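You operate a simulated robot arm through the tools that you are given. There is no shell and no other tool.

Carry out the task below with a simulated robot arm. There is one attempt and no reset: what you move stays moved.

Task
Turn the blue pocket forward, brush off the wood dust and slide the pink tub onto the clean spot.
Fine: put the brush back; leave the other tubs. Set down upright: brush. What is to be rubbed or washed off counts as gone when no trace of it is left.
Where things are to end (x, y in the base frame): pink tub within 35 mm of [420, -60].

It is judged by the outcome, as a careful person would: the job done as asked, and still so three seconds after it is handed in. It fails if anything else is knocked over, pushed out of place, dropped, spilled or broken.

Robot
A 6-joint arm with a two-finger gripper, fixed in place. Base frame: the origin is at the foot of the arm, x ahead of it, y to its left, z up; the work surface is at about z = 0. Lengths are in mm, angles in degrees, forces in N, time in s.
With the tool pointing down near the work surface it reaches from about 240 to 620 mm from the base axis. Its first joint turns from -66.0 to 66.0 degrees. Payload 1.37 kg.
The TCP is the grasp point between the finger pads, 22 mm short of the fingertips. In the tool frame z runs along the fingers and y along their closing line. Largest opening 92 mm; the body of the gripper starts 65 mm behind the TCP.
Orientation is told as [roll, pitch, yaw] about the base's x, y, z axes, in that order, counted from this pose: with the fingers straight down and closing along the base's y, the tool's x points along the base's -x, its y along +y and its z along -z.

Tools
- The arm moves only by the tool nudge_tool. Its argument "commands" is one flat list of numbers, 6 for each row, row after row: the shift along the tool's x, y, z in mm, then the turn, a rotation vector about the tool's x, y, z in degrees. In form: [x, y, z, ax, ay, az, x, y, z, ax, ay, az, ...]. A call has 1 to 20 rows; each row is the pose to reach, as a shift and turn from the pose commanded when the call began, along the tool's axes at that moment. "hand" is the gripper command, from -1 (shut) to 1 (fully open), values between in proportion, set as the call begins (left out, the last holds). A row lasts 0.2 s, in which the tool goes at most 50 mm and 8.6 degrees; a call with a longer step from one row to the next is refused whole, and so is a gripper value outside its range. A pose out of reach is approached as far as the arm can. The call stops where the force on the tool passes 40 N (or 10 N more than at its start, if that is more) or the arm is blocked; 0.2 s more then pass. The fingers move at their own pace and stop on an object; they squeeze with about 26 N. The grip force told is the motor's: it shows also when the fingers shut on nothing. Time passes only in rows, and 0.2 s behind the last, so rows that repeat a pose let the fingers close. It gives the time, the measured TCP pose, the force on the tool (base axes), the opening and the grip force at its end, in the units of the frame above (readings bear some noise), with the torque about the TCP (base axes, N m) and any sound that the robot's microphone picked up.
- Cameras (640 x 400 px; columns grow to the right, rows downward): "scene" is fixed at [42, -455.5, 559.2]; the picture's right is [0.67, -0.74, 0.00], its down [-0.56, -0.52, -0.65] and it looks along [0.48, 0.44, -0.76] (base axes); focal length 214 px, centre (320, 200). "wrist" rides on the gripper at [71, 19, -102] in the tool frame; the picture's right is [-0.26, 0.97, 0.00], its down [-0.75, -0.20, -0.62] and it looks along [-0.60, -0.16, 0.78] (tool axes); focal length 280 px, centre (320, 200). There is no depth. A picture from a camera that has moved, and an enlarged one, comes with that camera's place and axes in the base frame and with its lens. The place of the scene camera against the robot may be out by one fixed shift of up to 18 mm in any direction.
- capture(camera): a new picture of that camera. The clock stands still meanwhile.
- inspect(camera, box): a new picture of the part [left, top, right, bottom] of that camera's present view, enlarged. The clock stands still meanwhile.
- close_job(): hands the job in; it is judged then, once.

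Nothing tells you positions but the pictures and the camera data. Unless the task says otherwise, let go and move clear before handing in.

The tools are called after "Emit:" as a command line: name --argument value ..., lists and objects as JSON in quotes. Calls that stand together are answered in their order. nudge_tool: Moves the arm, as the interface text tells. Its arguments: {"type":"object","properties":{"commands":{"type":"array"},"hand":{"type":"number"}},"required":["commands"]} The other tools are called the same way: capture (camera) takes a picture; inspect (camera, box) takes an enlarged picture of a part of a camera's view; close_job () hands the job in.

At the start:

```text
clock: 0.0
ee_pos: [405.4, -33.3, 383.0]
tool_rot: [0.1, 0.0, 0.1]
wrist_force: [0.4, 0.2, -0.3]
moment: [0.0, -0.01, 0.03]
width: 92.0
finger_force: 0.1
```

scene: 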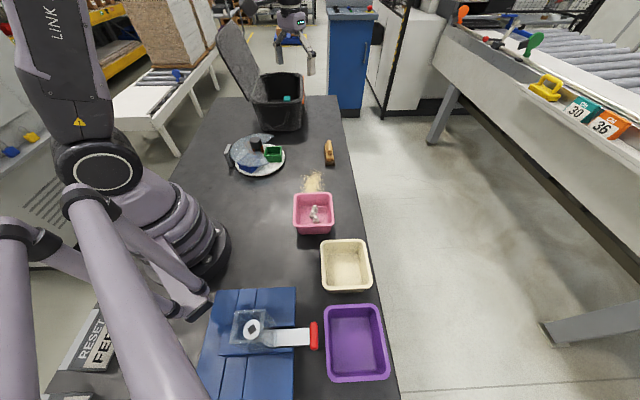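
wrist: 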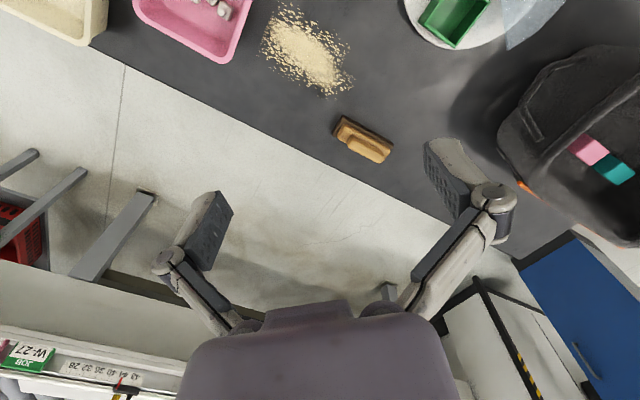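

I see a round carousel with coloured pockets under a clear cover, a brush, dust beside the pink tub, and other tubs. I'll look closer before moving.

Emit:
inspect --camera "scene" --box '[210, 120, 310, 190]'

Emit:
inspect --camera "scene" --box '[270, 130, 370, 240]'

Emit:
inspect --camera "scene" --box '[180, 270, 400, 400]'

Emit:
inspect --camera "wrist" --box '[200, 0, 440, 180]'

Emit:
inspect --camera "scene" --box '[210, 20, 350, 150]'

```text
5.71 times, centred on (260, 155) of scene
camera zoom: at [42.0, -455.5, 559.2], right [0.67, -0.74, 0.0], down [-0.56, -0.52, -0.65], along [0.48, 0.44, -0.76], focal length 1226 px, centre (663, 457)
```

zoom: 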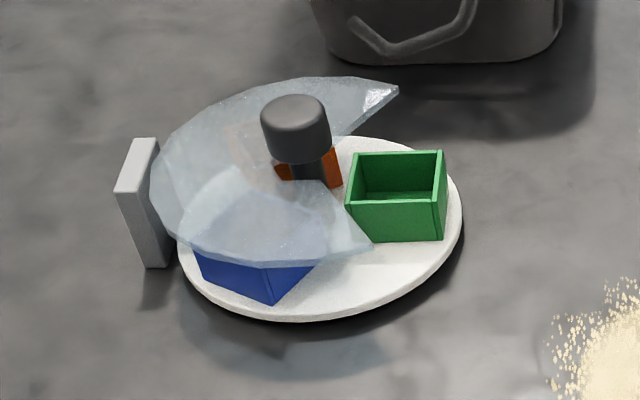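

```text
3.64 times, centred on (320, 185) of scene
camera zoom: at [42.0, -455.5, 559.2], right [0.67, -0.74, 0.0], down [-0.56, -0.52, -0.65], along [0.48, 0.44, -0.76], focal length 780 px, centre (320, 254)
```

zoom: 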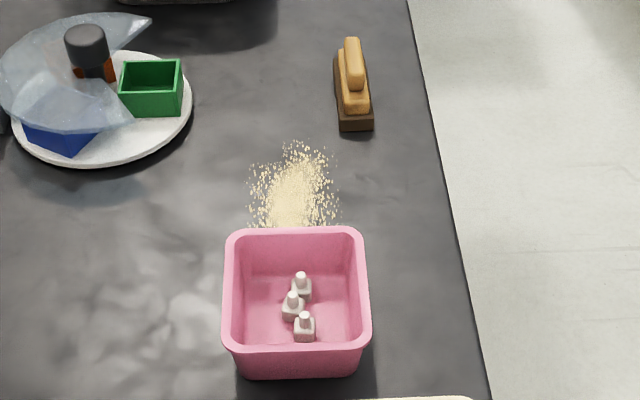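

```text
2.91 times, centred on (290, 335) of scene
camera zoom: at [42.0, -455.5, 559.2], right [0.67, -0.74, 0.0], down [-0.56, -0.52, -0.65], along [0.48, 0.44, -0.76], focal length 624 px, centre (407, -193)
```

zoom: 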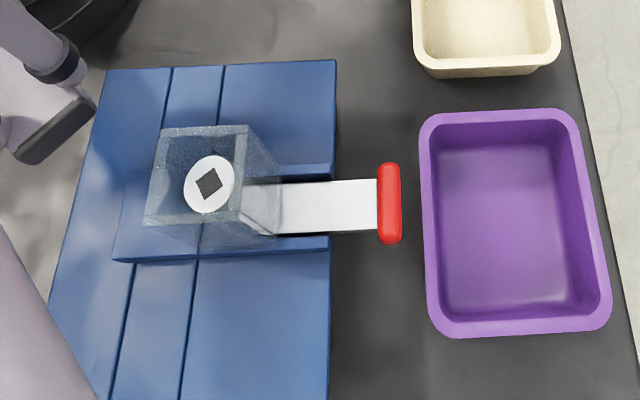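

```text
2.22 times, centred on (320, 90) of wrist
camera zoom: at [335.5, -14.5, 484.8], right [0.26, 0.97, 0.0], down [0.75, -0.2, 0.62], along [0.6, -0.16, -0.78], focal length 623 px, centre (320, 444)
```

zoom: 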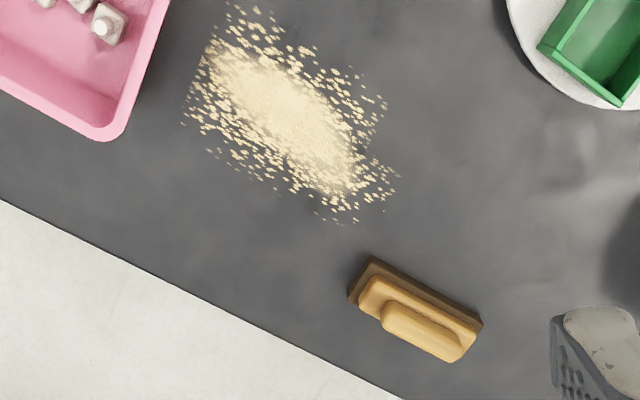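

```text
3.08 times, centred on (280, 85) of scene
camera zoom: at [42.0, -455.5, 559.2], right [0.67, -0.74, 0.0], down [-0.56, -0.52, -0.65], along [0.48, 0.44, -0.76], focal length 660 px, centre (443, 554)
```

zoom: 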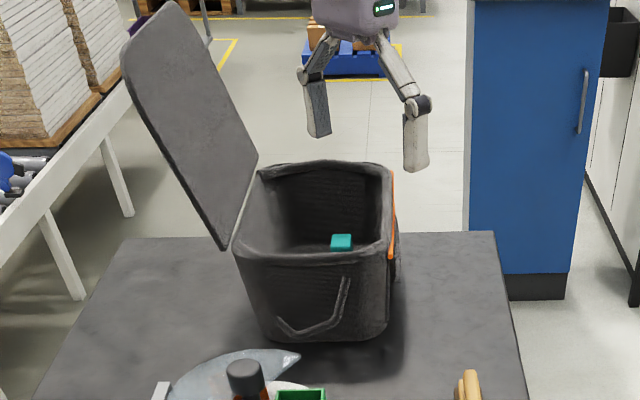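

The carousel's centre looks to be near (382, 183), and the dust is near (430, -55). I'll move high above the carousel to see its layout from the wrist camera.

Emit:
nudge_tool --commands '[12, 37, 0, 0, 0, 0, 25, 74, 0, 0, 0, 0, 38, 111, 0, 0, 0, 0, 50, 148, 0, 0, 0, 0, 63, 185, 0, 0, 0, 0, 75, 223, 0, 0, 0, 0, 75, 223, 0, 0, 0, 0]'

Emit:
capture --camera "wrist"

Emit:
capture --camera "scene"

```text
clock: 1.6
ee_pos: [331.1, 189.3, 380.4]
tool_rot: [0.0, -0.1, 0.0]
wrist_force: [-0.6, 1.0, 0.2]
moment: [-0.02, 0.03, 0.03]
width: 92.0
finger_force: 0.2
```

```text
taken
camera wrist: at [260.2, 208.6, 482.9], right [0.26, 0.97, 0.0], down [0.75, -0.2, 0.62], along [0.6, -0.16, -0.78], focal length 280 px, centre (320, 200)
```

wrist: 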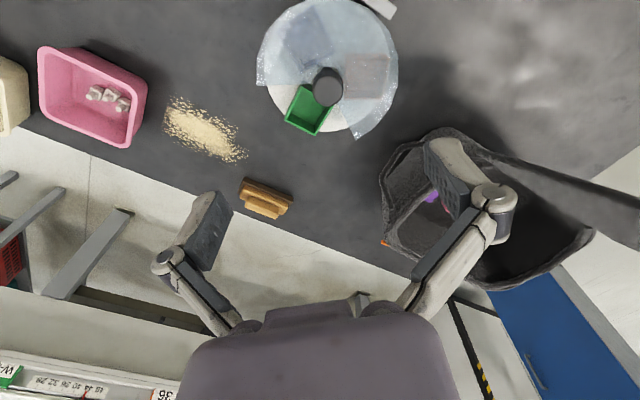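

```text
taken
```

scene: 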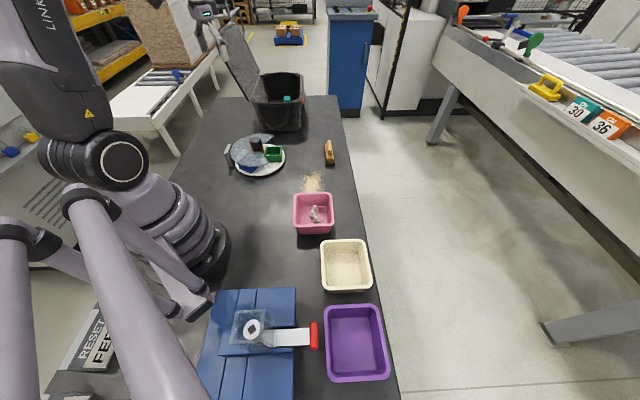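

Emit:
inspect --camera "wrist" --box '[240, 0, 420, 150]'

Emit:
inspect --camera "wrist" --box '[20, 30, 320, 230]'

```text
2.67 times, centred on (330, 75) of wrist
camera zoom: at [260.2, 208.6, 482.9], right [0.26, 0.97, 0.0], down [0.75, -0.2, 0.62], along [0.6, -0.16, -0.78], focal length 748 px, centre (293, 533)
```

zoom: 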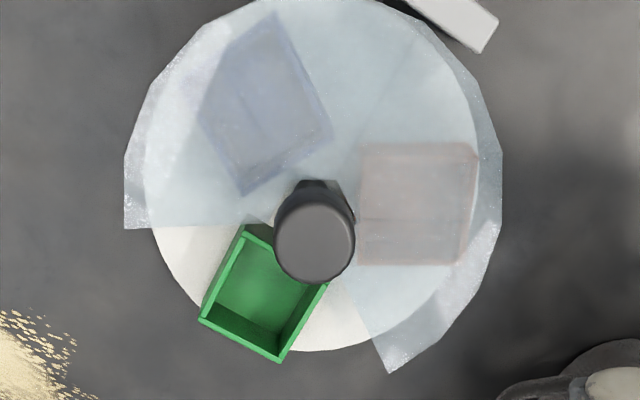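

```text
2.00 times, centred on (170, 130) of wrist
camera zoom: at [260.2, 208.6, 482.9], right [0.26, 0.97, 0.0], down [0.75, -0.2, 0.62], along [0.6, -0.16, -0.78], focal length 561 px, centre (620, 340)
```

zoom: 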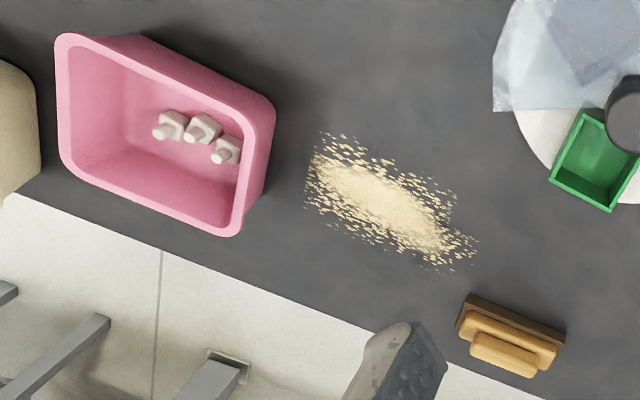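

The cover has its opening toward the table's front (about -42°), where green is now, and blue sits about 120° clockwise of it. I'll take another view lower down so I can triangulate the knob and cover heights.

Emit:
nudge_tool --commands '[20, 0, 40, 0, 0, 0, 40, 0, 80, 0, 0, 0, 60, 0, 120, 0, 0, 0, 70, 0, 140, 0, 0, 0, 70, 0, 140, 0, 0, 0]'

Emit:
capture --camera "wrist"

Emit:
inspect --camera "wrist" --box '[220, 0, 460, 150]'

```text
clock: 2.8
ee_pos: [259.1, 188.5, 241.4]
tool_rot: [0.0, 0.0, 0.1]
wrist_force: [0.3, -0.9, -0.5]
moment: [-0.04, 0.01, -0.01]
width: 92.1
finger_force: 0.2
```

```text
taken
camera wrist: at [189.2, 207.4, 343.1], right [0.26, 0.97, 0.0], down [0.75, -0.2, 0.63], along [0.6, -0.16, -0.78], focal length 280 px, centre (320, 200)
```

wrist: 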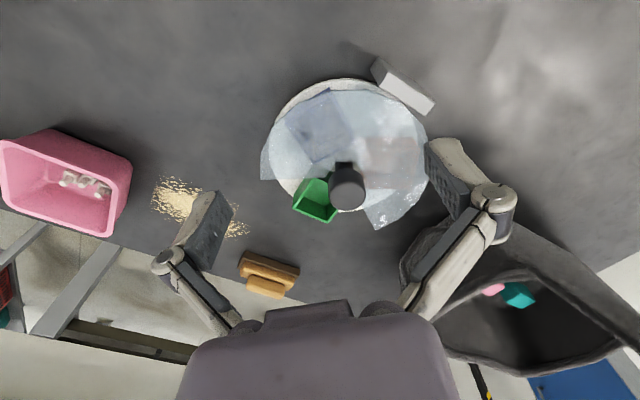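

```text
2.67 times, centred on (340, 75) of wrist
camera zoom: at [189.2, 207.4, 343.1], right [0.26, 0.97, 0.0], down [0.75, -0.2, 0.63], along [0.6, -0.16, -0.78], focal length 748 px, centre (267, 533)
```

zoom: 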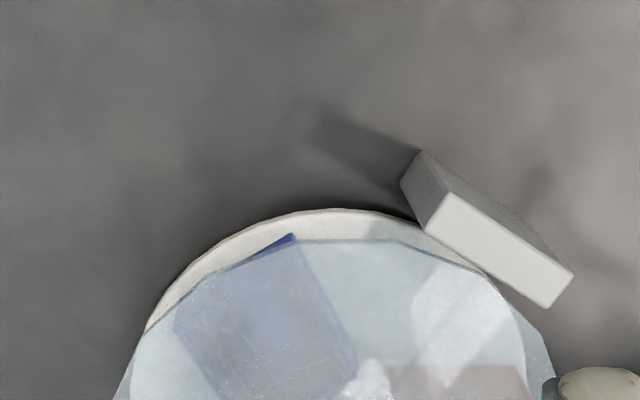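

Emit:
inspect --camera "wrist" --box '[250, 60, 450, 240]'

```text
2.22 times, centred on (350, 150) of wrist
camera zoom: at [189.2, 207.4, 343.1], right [0.26, 0.97, 0.0], down [0.75, -0.2, 0.63], along [0.6, -0.16, -0.78], focal length 623 px, centre (253, 311)
```

zoom: 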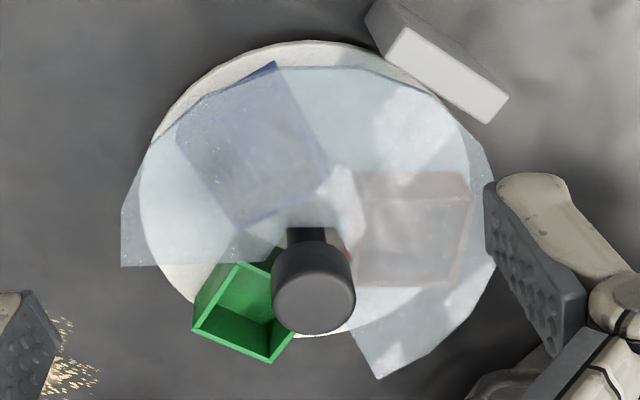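

Emit:
inspect --camera "wrist" --box '[320, 150, 380, 220]'

Emit:
inspect --camera "scene" --box '[235, 130, 285, 165]'

```text
5.71 times, centred on (350, 185) of wrist
camera zoom: at [189.2, 207.4, 343.1], right [0.26, 0.97, 0.0], down [0.75, -0.2, 0.63], along [0.6, -0.16, -0.78], focal length 1602 px, centre (149, 286)
```

zoom: 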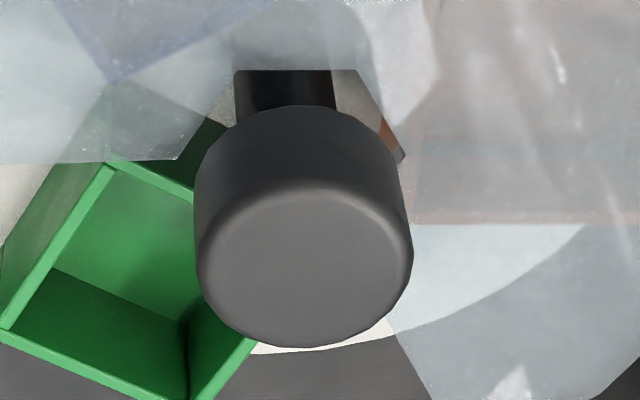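

```text
11.43 times, centred on (260, 148) of scene
camera zoom: at [42.0, -455.5, 559.2], right [0.67, -0.74, 0.0], down [-0.56, -0.52, -0.65], along [0.48, 0.44, -0.76], focal length 2451 px, centre (1006, 800)
```

zoom: 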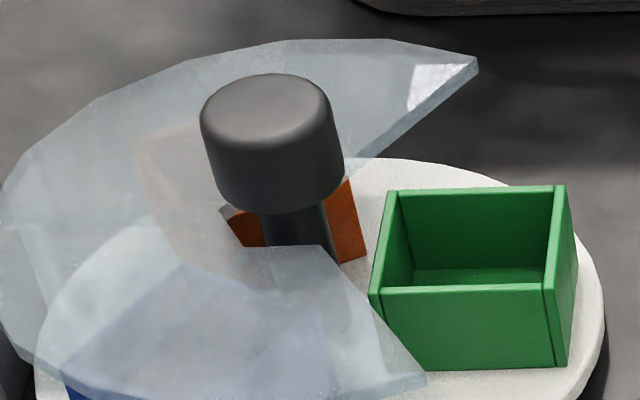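

The cover is a flat sheet at z≈63, and the knob cap is centred near (382, 188) with its top at z≈94 and a diameter of about 43. I'll move above the knob with yaw pre-turned to -60°, leaving room for a +120° turn.

Emit:
nudge_tool --commands '[-15.5, 0, 0, 0, 0, 7.5, -31, 0, 0, 0, 0, 15, -46.5, 0, 0, 0, 0, 22.5, -62, 0, 0, 0, 0, 30, -77.5, 0, 0, 0, 0, 37.5, -93, 0, 0, 0, 0, 45, -108, 0, 0, 0, 0, 52.5, -123, 0, 0, 0, 0, 60, -123, 0, 0, 0, 0, 60]' --hand 1

Emit:
capture --camera "wrist"

Emit:
inspect --camera "scene" --box '[180, 60, 340, 190]'

```text
clock: 4.8
ee_pos: [384.2, 188.6, 243.2]
tool_rot: [0.0, -0.1, -60.0]
wrist_force: [-0.6, -0.1, -0.2]
moment: [-0.03, -0.01, -0.01]
width: 92.0
finger_force: 0.1
```

```text
taken
camera wrist: at [365.7, 259.2, 344.8], right [0.97, 0.25, 0.0], down [0.2, -0.75, 0.63], along [0.16, -0.6, -0.78], focal length 280 px, centre (320, 200)
```

wrist: 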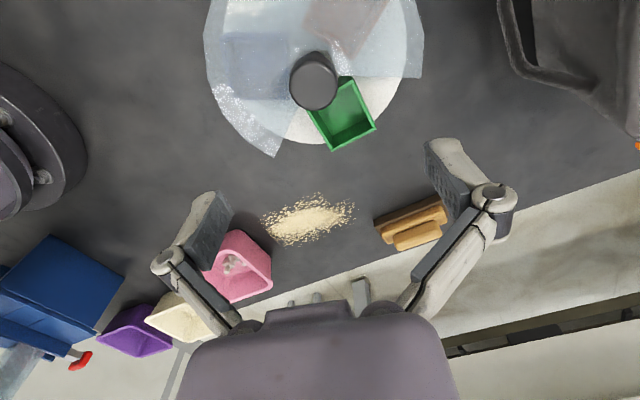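

```text
3.08 times, centred on (260, 125) of scene
camera zoom: at [42.0, -455.5, 559.2], right [0.67, -0.74, 0.0], down [-0.56, -0.52, -0.65], along [0.48, 0.44, -0.76], focal length 660 px, centre (505, 431)
```

zoom: 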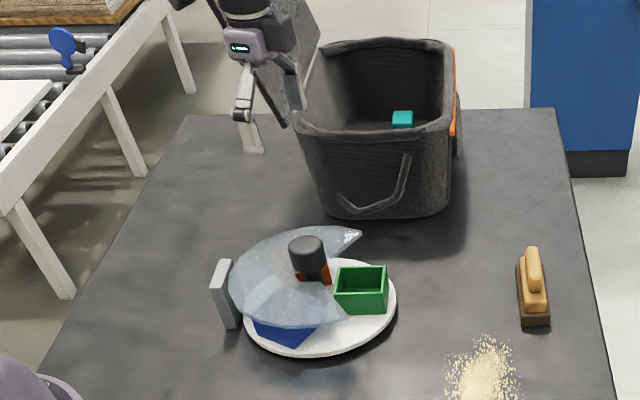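

Emit:
nudge_tool --commands '[-0.5, -3.2, 35, 0, 0, 0, -0.5, -3.2, 70, 0, 0, 0, -0.5, -3.2, 100, 0, 0, 0, -0.5, -3.2, 120, 0, 0, 0, -0.5, -3.2, 135, 0, 0, 0, -0.5, -3.2, 148, 0, 0, 0, -0.5, -3.2, 148, 0, 0, 0]' --hand 1

Emit:
inspect --camera "scene" --box '[210, 90, 310, 180]'

Emit:
capture --camera "wrist"

```text
clock: 6.4
ee_pos: [381.7, 188.6, 93.8]
tool_rot: [0.0, 0.0, -59.9]
wrist_force: [-0.1, 0.8, 0.3]
moment: [0.01, 0.02, -0.01]
width: 92.2
finger_force: 0.0
```

```text
4.44 times, centred on (260, 135) of scene
camera zoom: at [42.0, -455.5, 559.2], right [0.67, -0.74, 0.0], down [-0.56, -0.52, -0.65], along [0.48, 0.44, -0.76], focal length 953 px, centre (587, 489)
```

zoom: 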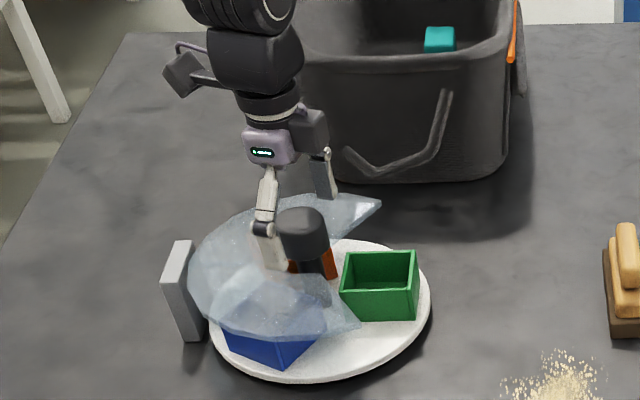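

```text
taken
camera wrist: at [362.7, 258.3, 196.6], right [0.97, 0.26, 0.0], down [0.2, -0.75, 0.63], along [0.16, -0.6, -0.78], focal length 280 px, centre (320, 200)
```

wrist: 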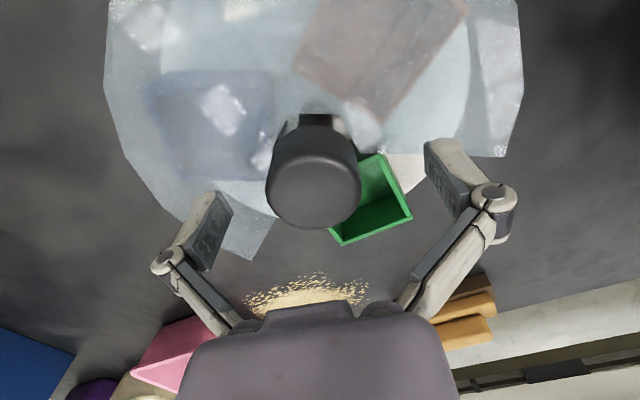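

The knob sits between the open fingers, about 3 mm off centre. I'll recentre and close on it.

Emit:
nudge_tool --commands '[0, -3, 0, 0, 0, 0, 0, -3, 0, 0, 0, 0]'

Emit:
nudge_tool --commands '[0, 0, 0, 0, 0, 0, 0, 0, 0, 0, 0, 0, 0, 0, 0, 0, 0, 0, 0, 0, 0, 0, 0, 0, 0, 0, 0, 0, 0, 0]' --hand -1

```text
clock: 7.0
ee_pos: [378.3, 186.6, 95.1]
tool_rot: [-0.1, 0.0, -60.0]
wrist_force: [0.5, -0.3, -0.1]
moment: [-0.02, 0.01, 0.02]
width: 92.1
finger_force: 0.0
```

```text
clock: 8.2
ee_pos: [378.7, 185.2, 95.7]
tool_rot: [0.2, 0.0, -60.0]
wrist_force: [0.8, 0.6, 6.5]
moment: [0.03, 0.03, 0.01]
width: 41.4
finger_force: 27.6
```

The knob is gripped at 41 mm wide. I'll try a small CCW turn first to see if the disc follows.

Emit:
nudge_tool --commands '[0, 0, 0, 0, 0, -4, 0, 0, 0, 0, 0, -8, 0, 0, 0, 0, 0, -12, 0, 0, 0, 0, 0, -16, 0, 0, 0, 0, 0, -20, 0, 0, 0, 0, 0, -20]'

Emit:
inspect --camera "scene" --box '[210, 90, 310, 180]'

Emit:
capture --camera "wrist"

```text
clock: 9.6
ee_pos: [378.5, 187.9, 94.2]
tool_rot: [0.0, -0.1, -39.8]
wrist_force: [10.2, 6.8, -1.1]
moment: [0.19, 0.04, -0.18]
width: 41.3
finger_force: 27.9
```

```text
4.44 times, centred on (260, 135) of scene
camera zoom: at [42.0, -455.5, 559.2], right [0.67, -0.74, 0.0], down [-0.56, -0.52, -0.65], along [0.48, 0.44, -0.76], focal length 953 px, centre (587, 489)
```

zoom: 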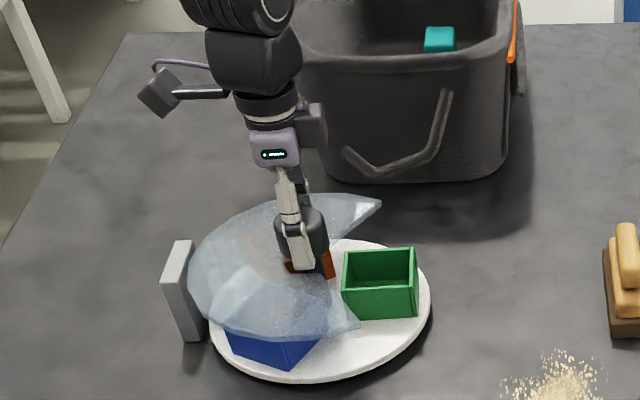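

```text
taken
camera wrist: at [337.5, 246.2, 196.9], right [0.82, 0.57, 0.0], down [0.45, -0.64, 0.63], along [0.36, -0.51, -0.78], focal length 280 px, centre (320, 200)
```

wrist: 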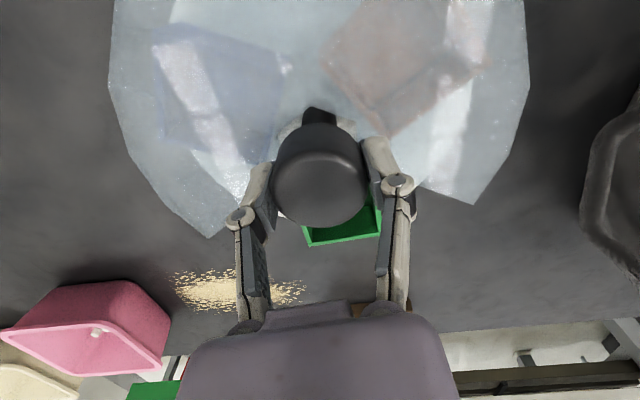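

The disc moved only slightly while the tool turned 20°. I'll turn further while watching the moment, to tell slip from a drive with resistance.

Emit:
nudge_tool --commands '[0, 0, 0, 0, 0, -3, 0, 0, 0, 0, 0, -6, 0, 0, 0, 0, 0, -9, 0, 0, 0, 0, 0, -12, 0, 0, 0, 0, 0, -15]'

Emit:
inspect --camera "scene" --box '[210, 90, 310, 180]'

Emit:
capture --camera "wrist"

```text
clock: 10.8
ee_pos: [380.2, 187.1, 94.6]
tool_rot: [0.1, -0.2, -24.9]
wrist_force: [13.7, 14.7, -0.5]
moment: [0.08, -0.08, -0.39]
width: 41.8
finger_force: 28.1
```

```text
4.44 times, centred on (260, 135) of scene
camera zoom: at [42.0, -455.5, 559.2], right [0.67, -0.74, 0.0], down [-0.56, -0.52, -0.65], along [0.48, 0.44, -0.76], focal length 953 px, centre (587, 489)
```

zoom: 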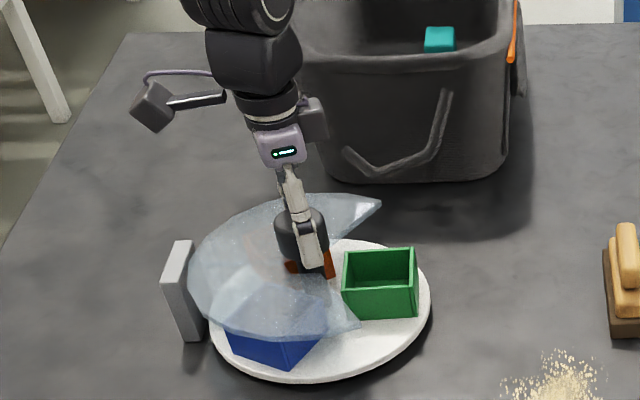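

```text
taken
camera wrist: at [323.6, 233.3, 197.1], right [0.64, 0.77, 0.0], down [0.59, -0.5, 0.63], along [0.48, -0.4, -0.78], focal length 280 px, centre (320, 200)
```

wrist: 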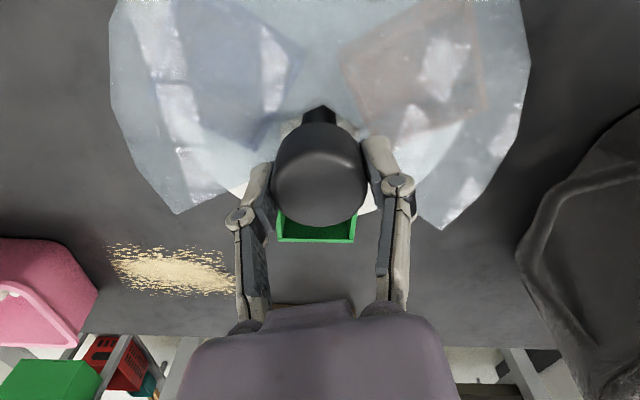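

The tool is slipping on the knob at about 0.4 N·m, so CCW seems blocked or held. I'll test the other direction gently.

Emit:
nudge_tool --commands '[0, 0, 0, 0, 0, 4, 0, 0, 0, 0, 0, 8, 0, 0, 0, 0, 0, 12, 0, 0, 0, 0, 0, 16, 0, 0, 0, 0, 0, 20]'

Emit:
inspect --camera "scene" --box '[210, 90, 310, 180]'

Emit:
capture --camera "wrist"

```text
clock: 12.0
ee_pos: [378.9, 186.1, 94.7]
tool_rot: [0.0, 0.0, -45.0]
wrist_force: [9.9, 10.9, 10.8]
moment: [-0.01, -0.46, -0.02]
width: 41.6
finger_force: 28.1
```

```text
4.44 times, centred on (260, 135) of scene
camera zoom: at [41.9, -455.5, 559.2], right [0.67, -0.74, 0.0], down [-0.56, -0.52, -0.65], along [0.48, 0.44, -0.76], focal length 953 px, centre (587, 489)
```

zoom: 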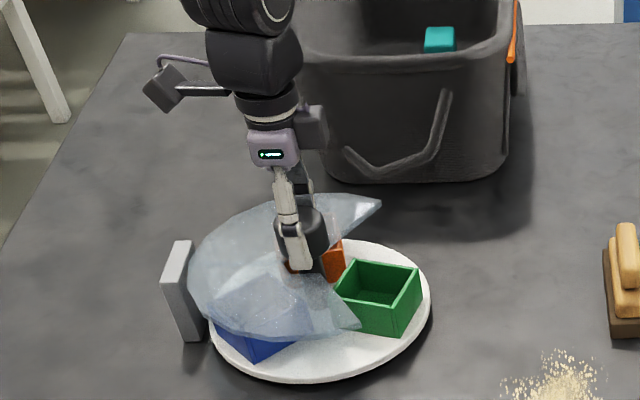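

```text
taken
camera wrist: at [343.2, 249.4, 196.9], right [0.87, 0.5, 0.0], down [0.39, -0.68, 0.63], along [0.31, -0.54, -0.78], focal length 280 px, centre (320, 200)
```

wrist: 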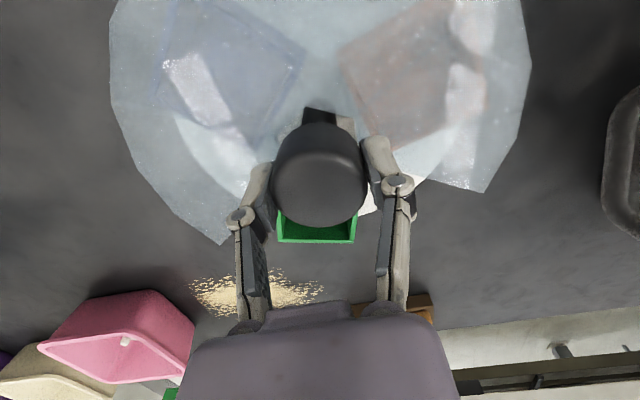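

Clockwise turns freely while CCW is stopped, so it works like a ratchet. Blue needs about 240° clockwise, so I'll release, recentre, rewind the wrist and regrip.

Emit:
nudge_tool --commands '[0, 0, 0, 0, 0, 0, 0, 0, 0, 0, 0, 0, 0, 2.5, 0, 0, 0, 0, 0, 2.5, 0, 0, 0, -8, 0, 2.5, 0, 0, 0, -16, 0, 2.5, 0, 0, 0, -24, 0, 2.5, 0, 0, 0, -32, 0, 2.5, 0, 0, 0, -40, 0, 2.5, 0, 0, 0, -48, 0, 2.5, 0, 0, 0, -56, 0, 2.5, 0, 0, 0, -64, 0, 2.5, 0, 0, 0, -72, 0, 2.5, 0, 0, 0, -80, 0, 2.5, 0, 0, 0, -88, 0, 2.5, 0, 0, 0, -96, 0, 2.5, 0, 0, 0, -104, 0, 2.5, 0, 0, 0, -112, 0, 2.5, 0, 0, 0, -120, 0, 2.5, 0, 0, 0, -120]' --hand 0.4

Emit:
capture --camera "wrist"

Emit:
inspect --camera "scene" --box '[210, 90, 310, 180]'

```text
clock: 16.0
ee_pos: [381.3, 189.0, 93.8]
tool_rot: [0.0, -0.1, 75.2]
wrist_force: [0.3, -0.1, -0.6]
moment: [0.0, -0.03, 0.02]
width: 64.2
finger_force: 0.0
```

```text
taken
camera wrist: at [345.1, 124.2, 196.4], right [-0.87, 0.5, 0.0], down [0.39, 0.68, 0.62], along [0.31, 0.54, -0.78], focal length 280 px, centre (320, 200)
```

wrist: 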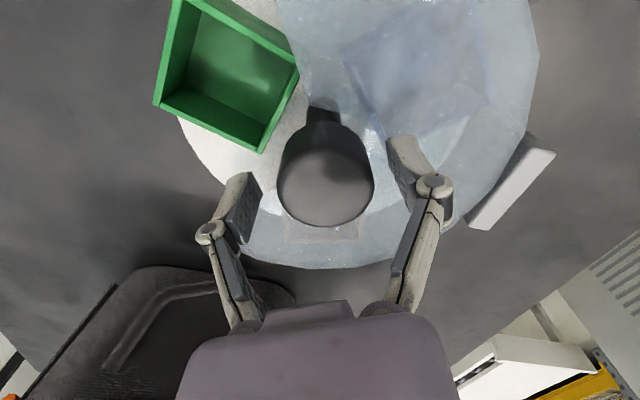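

```text
4.44 times, centred on (260, 135) of scene
camera zoom: at [42.0, -455.5, 559.2], right [0.67, -0.74, 0.0], down [-0.56, -0.52, -0.65], along [0.48, 0.44, -0.76], focal length 953 px, centre (587, 489)
```

zoom: 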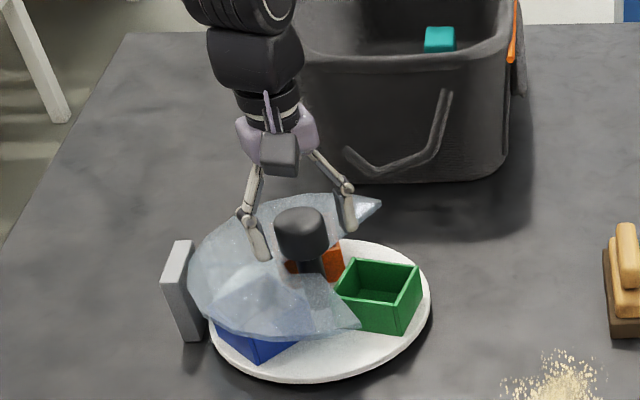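

Emit:
nudge_tool --commands '[0, 1.5, 0, 0, 0, 0, 0, 1.5, 0, 0, 0, 0, 0, 1.5, 0, 0, 0, 0, 0, 1.5, 0, 0, 0, 0]' --hand -1

Emit:
nudge_tool --commands '[0, 0, 0, 0, 0, 6, 0, 0, 0, 0, 0, 12, 0, 0, 0, 0, 0, 18, 0, 0, 0, 0, 0, 24, 0, 0, 0, 0, 0, 30, 0, 0, 0, 0, 0, 36, 0, 0, 0, 0, 0, 42, 0, 0, 0, 0, 0, 48, 0, 0, 0, 0, 0, 54, 0, 0, 0, 0, 0, 60]'

Emit:
inspect --camera "scene" --box '[210, 90, 310, 180]'

```text
clock: 17.0
ee_pos: [379.7, 188.4, 95.9]
tool_rot: [0.2, 0.2, 75.1]
wrist_force: [-25.4, 9.5, 13.1]
moment: [0.11, 0.46, -0.03]
width: 41.1
finger_force: 28.0
```

```text
clock: 19.2
ee_pos: [378.5, 187.9, 94.9]
tool_rot: [0.0, -0.1, 14.8]
wrist_force: [7.8, -5.6, -21.3]
moment: [-0.02, -0.2, 0.05]
width: 41.1
finger_force: 28.2
```

```text
4.44 times, centred on (260, 135) of scene
camera zoom: at [42.1, -455.4, 559.2], right [0.67, -0.74, 0.0], down [-0.56, -0.52, -0.65], along [0.48, 0.44, -0.76], focal length 953 px, centre (587, 489)
```

zoom: 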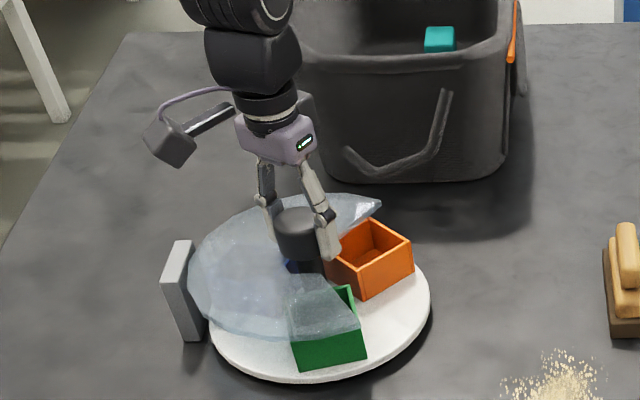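

Emit:
nudge_tool --commands '[0, 0, 0, 0, 0, 6, 0, 0, 0, 0, 0, 12, 0, 0, 0, 0, 0, 18, 0, 0, 0, 0, 0, 24, 0, 0, 0, 0, 0, 30, 0, 0, 0, 0, 0, 36, 0, 0, 0, 0, 0, 42, 0, 0, 0, 0, 0, 48, 0, 0, 0, 0, 0, 54, 0, 0, 0, 0, 0, 60, 0, 0, 0, 0, 0, 66, 0, 0, 0, 0, 0, 72, 0, 0, 0, 0, 0, 78, 0, 0, 0, 0, 0, 84, 0, 0, 0, 0, 0, 90]'

Emit:
inspect --camera "scene" --box '[210, 90, 310, 180]'

```text
clock: 22.4
ee_pos: [378.1, 188.6, 94.8]
tool_rot: [-0.3, 0.0, -75.2]
wrist_force: [-13.0, -15.0, 9.0]
moment: [0.08, 0.2, 0.03]
width: 41.3
finger_force: 28.0
```

```text
4.44 times, centred on (260, 135) of scene
camera zoom: at [42.0, -455.5, 559.2], right [0.67, -0.74, 0.0], down [-0.56, -0.52, -0.65], along [0.48, 0.44, -0.76], focal length 953 px, centre (587, 489)
```

zoom: 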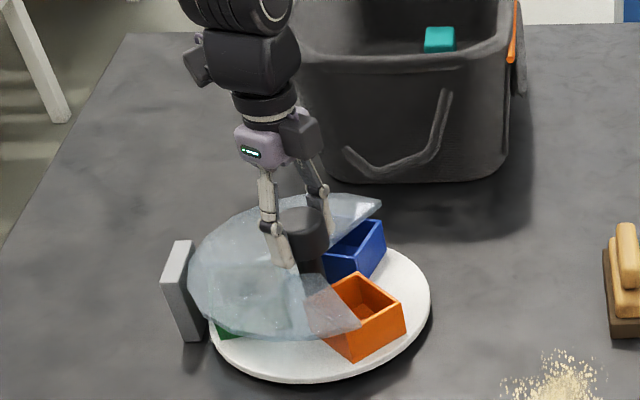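

Disc follows well; blue needs about 70° more clockwise. I'll release, rewind, and regrip.

Emit:
nudge_tool --commands '[0, 0, 0, 0, 0, 0, 0, 0, 0, 0, 0, 0, 0, -1.6, 0, 0, 0, 0, 0, -1.6, 0, 0, 0, -8, 0, -1.6, 0, 0, 0, -16, 0, -1.6, 0, 0, 0, -24, 0, -1.6, 0, 0, 0, -32, 0, -1.6, 0, 0, 0, -40, 0, -1.6, 0, 0, 0, -48, 0, -1.6, 0, 0, 0, -56, 0, -1.6, 0, 0, 0, -64, 0, -1.6, 0, 0, 0, -72, 0, -1.6, 0, 0, 0, -80, 0, -1.6, 0, 0, 0, -80]' --hand 0.4

Emit:
nudge_tool --commands '[0, 0, 0, 0, 0, 0, 0, 0, 0, 0, 0, 0, 0, 0, 0, 0, 0, 0, 0, 0, 0, 0, 0, 0]' --hand -1

Emit:
nudge_tool --commands '[0, 0, 0, 0, 0, 6, 0, 0, 0, 0, 0, 12, 0, 0, 0, 0, 0, 18, 0, 0, 0, 0, 0, 24, 0, 0, 0, 0, 0, 30, 0, 0, 0, 0, 0, 36, 0, 0, 0, 0, 0, 42, 0, 0, 0, 0, 0, 48, 0, 0, 0, 0, 0, 54]'

Emit:
inspect --camera "scene" --box '[210, 90, 310, 180]'

Emit:
capture --camera "wrist"

```text
clock: 25.4
ee_pos: [377.5, 188.7, 95.1]
tool_rot: [0.0, 0.1, 5.1]
wrist_force: [0.2, -0.7, 0.3]
moment: [0.01, -0.02, -0.01]
width: 64.1
finger_force: 0.0
```

```text
clock: 26.4
ee_pos: [376.4, 187.1, 95.0]
tool_rot: [0.0, -0.1, 4.9]
wrist_force: [1.3, -13.4, 6.0]
moment: [-0.1, -0.01, -0.02]
width: 41.4
finger_force: 28.1
```

```text
clock: 28.4
ee_pos: [375.9, 188.4, 95.3]
tool_rot: [0.2, -0.1, -49.1]
wrist_force: [2.9, -5.5, 3.1]
moment: [-0.3, -0.24, 0.03]
width: 41.5
finger_force: 28.0
```

```text
4.44 times, centred on (260, 135) of scene
camera zoom: at [42.0, -455.5, 559.2], right [0.67, -0.74, 0.0], down [-0.56, -0.52, -0.65], along [0.48, 0.44, -0.76], focal length 953 px, centre (587, 489)
```

zoom: 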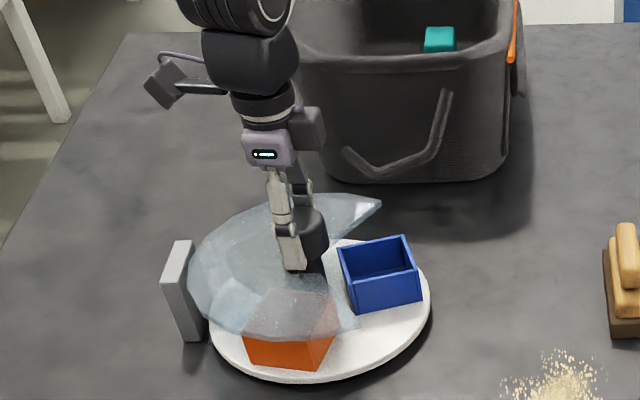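

```text
taken
camera wrist: at [345.9, 254.1, 196.9], right [0.9, 0.43, 0.0], down [0.34, -0.7, 0.63], along [0.27, -0.56, -0.78], focal length 280 px, centre (320, 200)
```

wrist: 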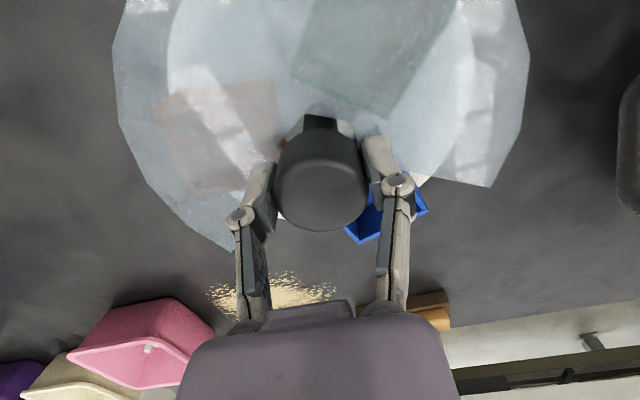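

Emit:
nudge_tool --commands '[0, 0, 0, 0, 0, 5, 0, 0, 0, 0, 0, 10, 0, 0, 0, 0, 0, 14, 0, 0, 0, 0, 0, 14]'

Emit:
inspect --camera "scene" --box '[210, 90, 310, 180]'

```text
clock: 29.4
ee_pos: [377.2, 187.8, 95.1]
tool_rot: [0.2, 0.0, -63.0]
wrist_force: [11.4, 16.6, -14.1]
moment: [0.24, -0.05, -0.03]
width: 41.4
finger_force: 28.0
```

```text
4.44 times, centred on (260, 135) of scene
camera zoom: at [42.1, -455.4, 559.2], right [0.67, -0.74, 0.0], down [-0.56, -0.52, -0.65], along [0.48, 0.44, -0.76], focal length 953 px, centre (587, 489)
```

zoom: 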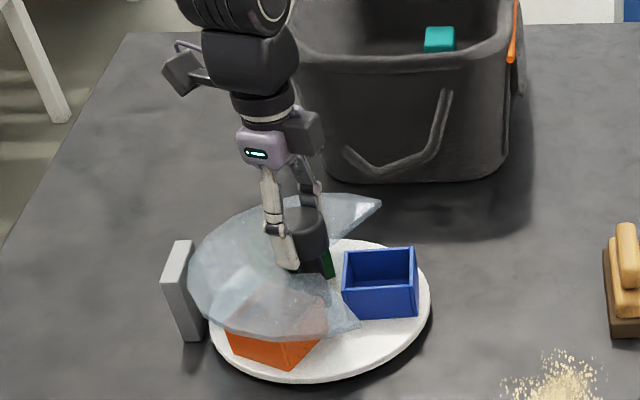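

Blue now sits almost exactly where green was. I'll add a last 2°, release, and rise clear.

Emit:
nudge_tool --commands '[0, 0, 0, 0, 0, 2, 0, 0, 0, 0, 0, 2]'

Emit:
nudge_tool --commands '[0, 0, 0, 0, 0, 0, 0, 0, 0, 0, 0, 0, 0, 0, 0, 0, 0, 0, 0, 0, -25, 0, 0, 0, 0, 0, -65, 0, 0, 0, 0, 0, -105, 0, 0, 0, 0, 0, -145, 0, 0, 0, 0, 0, -145, 0, 0, 0]' --hand 0.5

Emit:
capture --camera "wrist"

Emit:
inspect --camera "scene" --box '[210, 120, 310, 190]'

```text
clock: 30.0
ee_pos: [377.6, 188.4, 94.9]
tool_rot: [0.2, -0.1, -65.0]
wrist_force: [10.3, 20.0, -14.9]
moment: [0.33, 0.07, 0.0]
width: 41.7
finger_force: 27.7
```

```text
clock: 31.8
ee_pos: [375.7, 189.8, 240.9]
tool_rot: [0.0, 0.0, -65.0]
wrist_force: [-0.3, 0.0, -0.4]
moment: [-0.02, 0.02, -0.04]
width: 68.8
finger_force: 0.0
```

```text
taken
camera wrist: at [363.9, 261.9, 342.5], right [0.99, 0.17, 0.0], down [0.13, -0.77, 0.63], along [0.11, -0.62, -0.78], focal length 280 px, centre (320, 200)
```

wrist: 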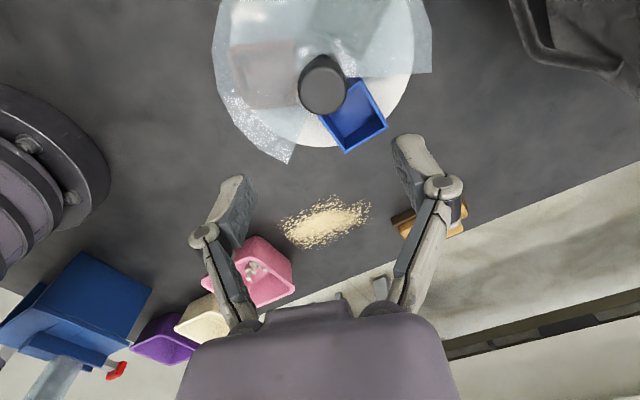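

```text
5.71 times, centred on (260, 155) of scene
camera zoom: at [42.0, -455.5, 559.2], right [0.67, -0.74, 0.0], down [-0.56, -0.52, -0.65], along [0.48, 0.44, -0.76], focal length 1226 px, centre (663, 457)
```

zoom: 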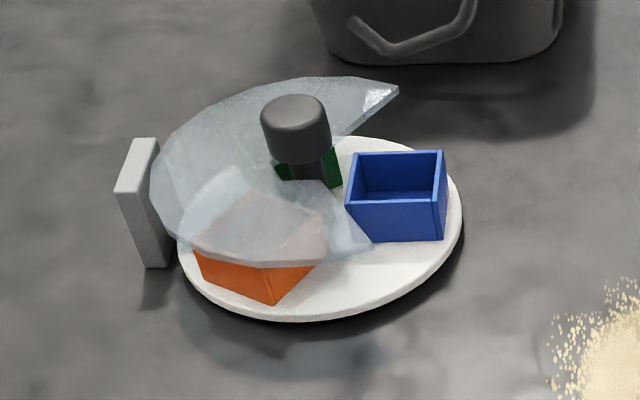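

The carousel now shows blue exactly where green was. Next I'll take a closer look at the brush, which is near (575, 4) with its long axis at about 45°, turning to yaw +45.

Emit:
nudge_tool --commands '[-18.5, 2.7, 0.7, 0, 0, -7.857, -37, 5.4, 1.4, 0, 0, -15.714, -55.6, 8.1, 2.1, 0, 0, -23.57, -74.1, 10.9, 2.8, 0, 0, -31.43, -92.6, 13.6, 3.5, 0, 0, -39.28, -111, 16.3, 4.3, 0, 0, -47.14, -129.7, 19, 5, 0, 0, -55, -148, 21.7, 5.7, 0, 0, -62.86, -166.8, 24.4, 6.4, 0, 0, -70.7, -185.3, 27.1, 7.1, 0, 0, -78.57, -203.8, 29.9, 7.9, 0, 0, -86.43, -222.3, 32.6, 8.6, 0, 0, -94.28, -240.9, 35.3, 9.3, 0, 0, -102.14, -259.4, 38, 10, 0, 0, -110, -259.4, 38, 10, 0, 0, -110]' --hand 1

Emit:
capture --camera "wrist"

Emit:
inspect --camera "scene" --box '[290, 130, 350, 180]'

```text
clock: 35.0
ee_pos: [522.2, -31.4, 229.3]
tool_rot: [0.0, 0.0, 45.1]
wrist_force: [-0.4, -0.5, 0.3]
moment: [-0.04, -0.04, 0.03]
width: 91.9
finger_force: 0.1
```

```text
taken
camera wrist: at [459.1, -68.8, 332.1], right [-0.5, 0.87, 0.0], down [0.68, 0.39, 0.62], along [0.54, 0.31, -0.78], focal length 280 px, centre (320, 200)
```

wrist: 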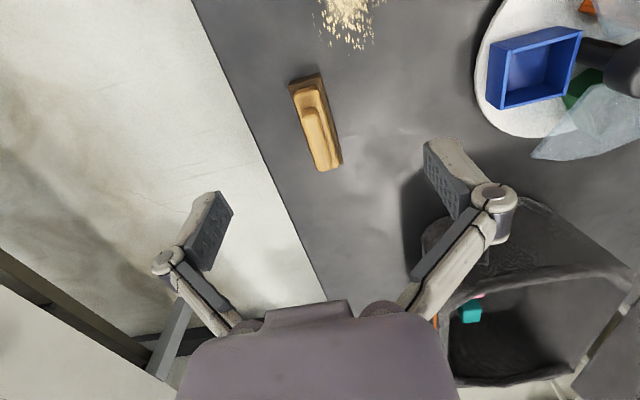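

```text
8.00 times, centred on (320, 155) of scene
camera zoom: at [42.0, -455.5, 559.2], right [0.67, -0.74, 0.0], down [-0.56, -0.52, -0.65], along [0.48, 0.44, -0.76], focal length 1716 px, centre (320, 560)
```

zoom: 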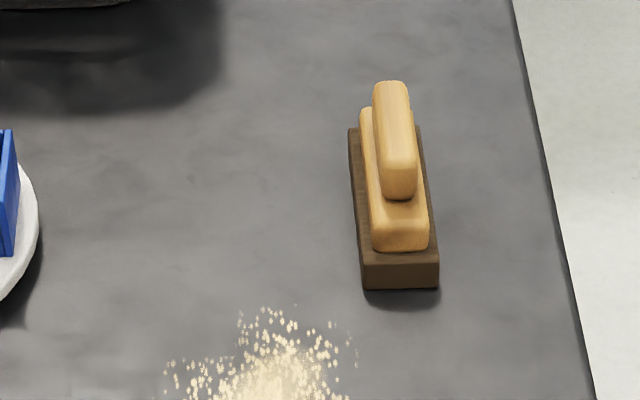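

Emit:
inspect --camera "wrist" --box '[270, 50, 370, 180]'

```text
3.08 times, centred on (320, 115) of wrist
camera zoom: at [459.1, -68.8, 332.1], right [-0.5, 0.87, 0.0], down [0.68, 0.39, 0.62], along [0.54, 0.31, -0.78], focal length 863 px, centre (320, 462)
```

zoom: 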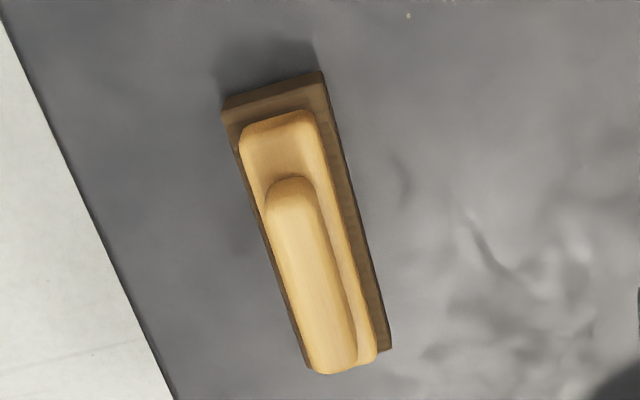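

The brush block is about 39×110 mm centred near (583, -1), with a narrow handle on top from z≈36 to 57. I'll position above it at mid height and check alignment.

Emit:
nudge_tool --commands '[-16, -5, 15, 0, 0, 0, -32, -10, 40, 0, 0, 0, -48, -16, 70, 0, 0, 0, -63, -21, 100, 0, 0, 0, -63, -21, 100, 0, 0, 0, -63, -21, 100, 0, 0, 0]' --hand 0.3

Emit:
capture --camera "wrist"

Emit:
inspect --camera "scene" --box '[270, 80, 370, 180]'

```text
clock: 36.4
ee_pos: [579.6, -0.6, 129.6]
tool_rot: [0.0, -0.1, 45.0]
wrist_force: [0.3, -0.9, -1.1]
moment: [0.05, -0.03, -0.03]
width: 59.8
finger_force: 0.1
```

```text
taken
camera wrist: at [516.8, -37.7, 231.7], right [-0.5, 0.87, 0.0], down [0.68, 0.39, 0.62], along [0.54, 0.31, -0.78], focal length 280 px, centre (320, 200)
```

wrist: 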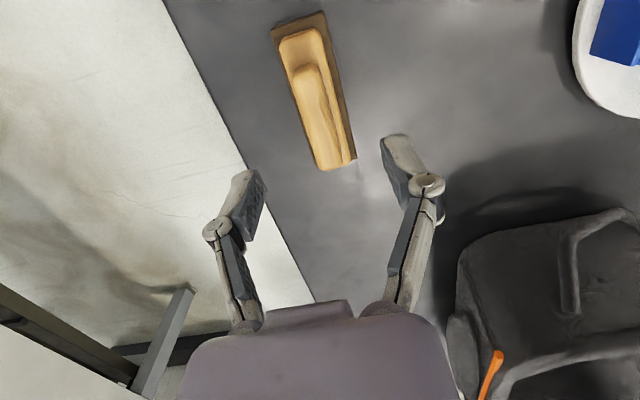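

```text
4.00 times, centred on (320, 130) of scene
camera zoom: at [42.0, -455.5, 559.2], right [0.67, -0.74, 0.0], down [-0.56, -0.52, -0.65], along [0.48, 0.44, -0.76], focal length 858 px, centre (320, 480)
```

zoom: 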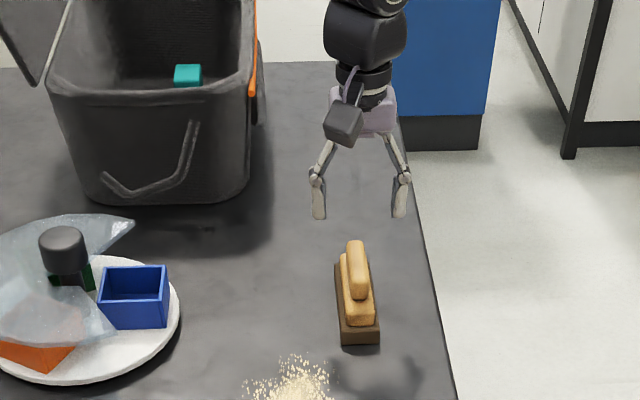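

The handle is lined up between the fingers, so I'll descend to z≈61 and grip it.

Emit:
nudge_tool --commands '[0.5, -0.7, 25, 0, 0, -0.7, 0.5, -0.7, 45, 0, 0, -1.5, 0.5, -0.7, 58, 0, 0, -1.5, 0.5, -0.7, 68.5, 0, 0, -1.5, 0.5, -0.7, 68.5, 0, 0, -1.5]' --hand 0.3

Emit:
inspect --camera "scene" --box '[290, 110, 370, 180]'

Emit:
capture --camera "wrist"

```text
clock: 37.6
ee_pos: [578.8, -2.6, 61.3]
tool_rot: [0.1, 0.0, 46.5]
wrist_force: [-0.1, 0.3, -0.5]
moment: [-0.02, 0.0, 0.01]
width: 59.8
finger_force: 0.0
```

```text
5.71 times, centred on (330, 145) of scene
camera zoom: at [42.0, -455.5, 559.2], right [0.67, -0.74, 0.0], down [-0.56, -0.52, -0.65], along [0.48, 0.44, -0.76], focal length 1226 px, centre (263, 514)
```

zoom: 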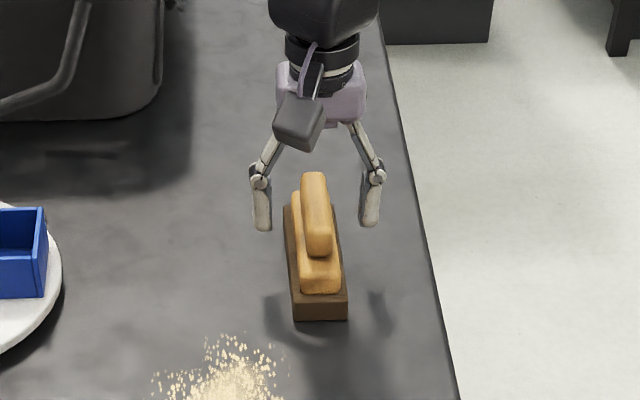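

```text
taken
camera wrist: at [518.0, -40.1, 162.9], right [-0.52, 0.85, 0.0], down [0.67, 0.41, 0.63], along [0.53, 0.32, -0.78], focal length 280 px, centre (320, 200)
```

wrist: 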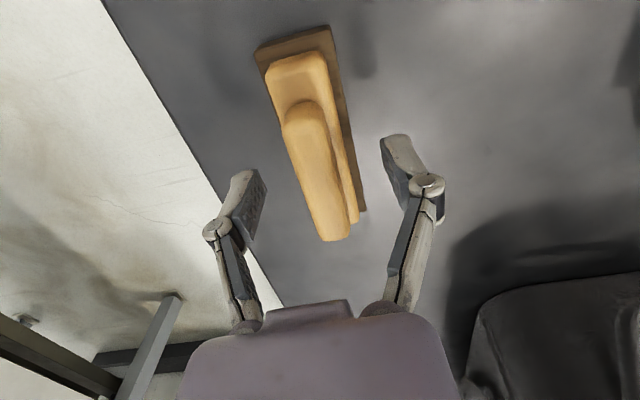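

Emit:
nudge_tool --commands '[0, 0, 0, 0, 0, 1.5, 0, 0, 0, 0, 0, 1.5, 0, 0, 0, 0, 0, 1.5, 0, 0, 0, 0, 0, 1.5, 0, 0, 0, 0, 0, 1.5]' --hand -1

Emit:
capture --camera "wrist"

Emit:
inspect --camera "scene" --box '[290, 110, 370, 180]'

```text
clock: 38.8
ee_pos: [580.1, -1.2, 60.2]
tool_rot: [0.1, 0.0, 45.0]
wrist_force: [0.4, 0.7, -0.2]
moment: [-0.03, -0.04, 0.0]
width: 17.4
finger_force: 25.3
```

```text
taken
camera wrist: at [517.4, -38.5, 163.3], right [-0.5, 0.87, 0.0], down [0.68, 0.39, 0.62], along [0.54, 0.31, -0.78], focal length 280 px, centre (320, 200)
```

wrist: 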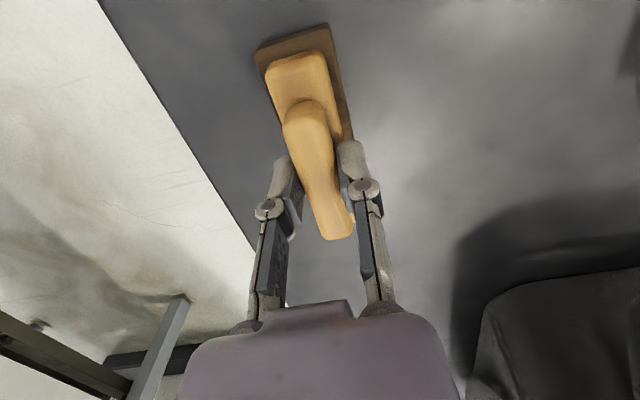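

```text
5.71 times, centred on (330, 145) of scene
camera zoom: at [42.0, -455.5, 559.2], right [0.67, -0.74, 0.0], down [-0.56, -0.52, -0.65], along [0.48, 0.44, -0.76], focal length 1226 px, centre (263, 514)
```

zoom: 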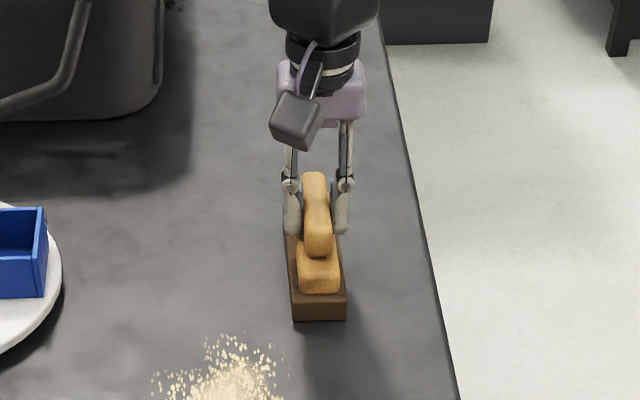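

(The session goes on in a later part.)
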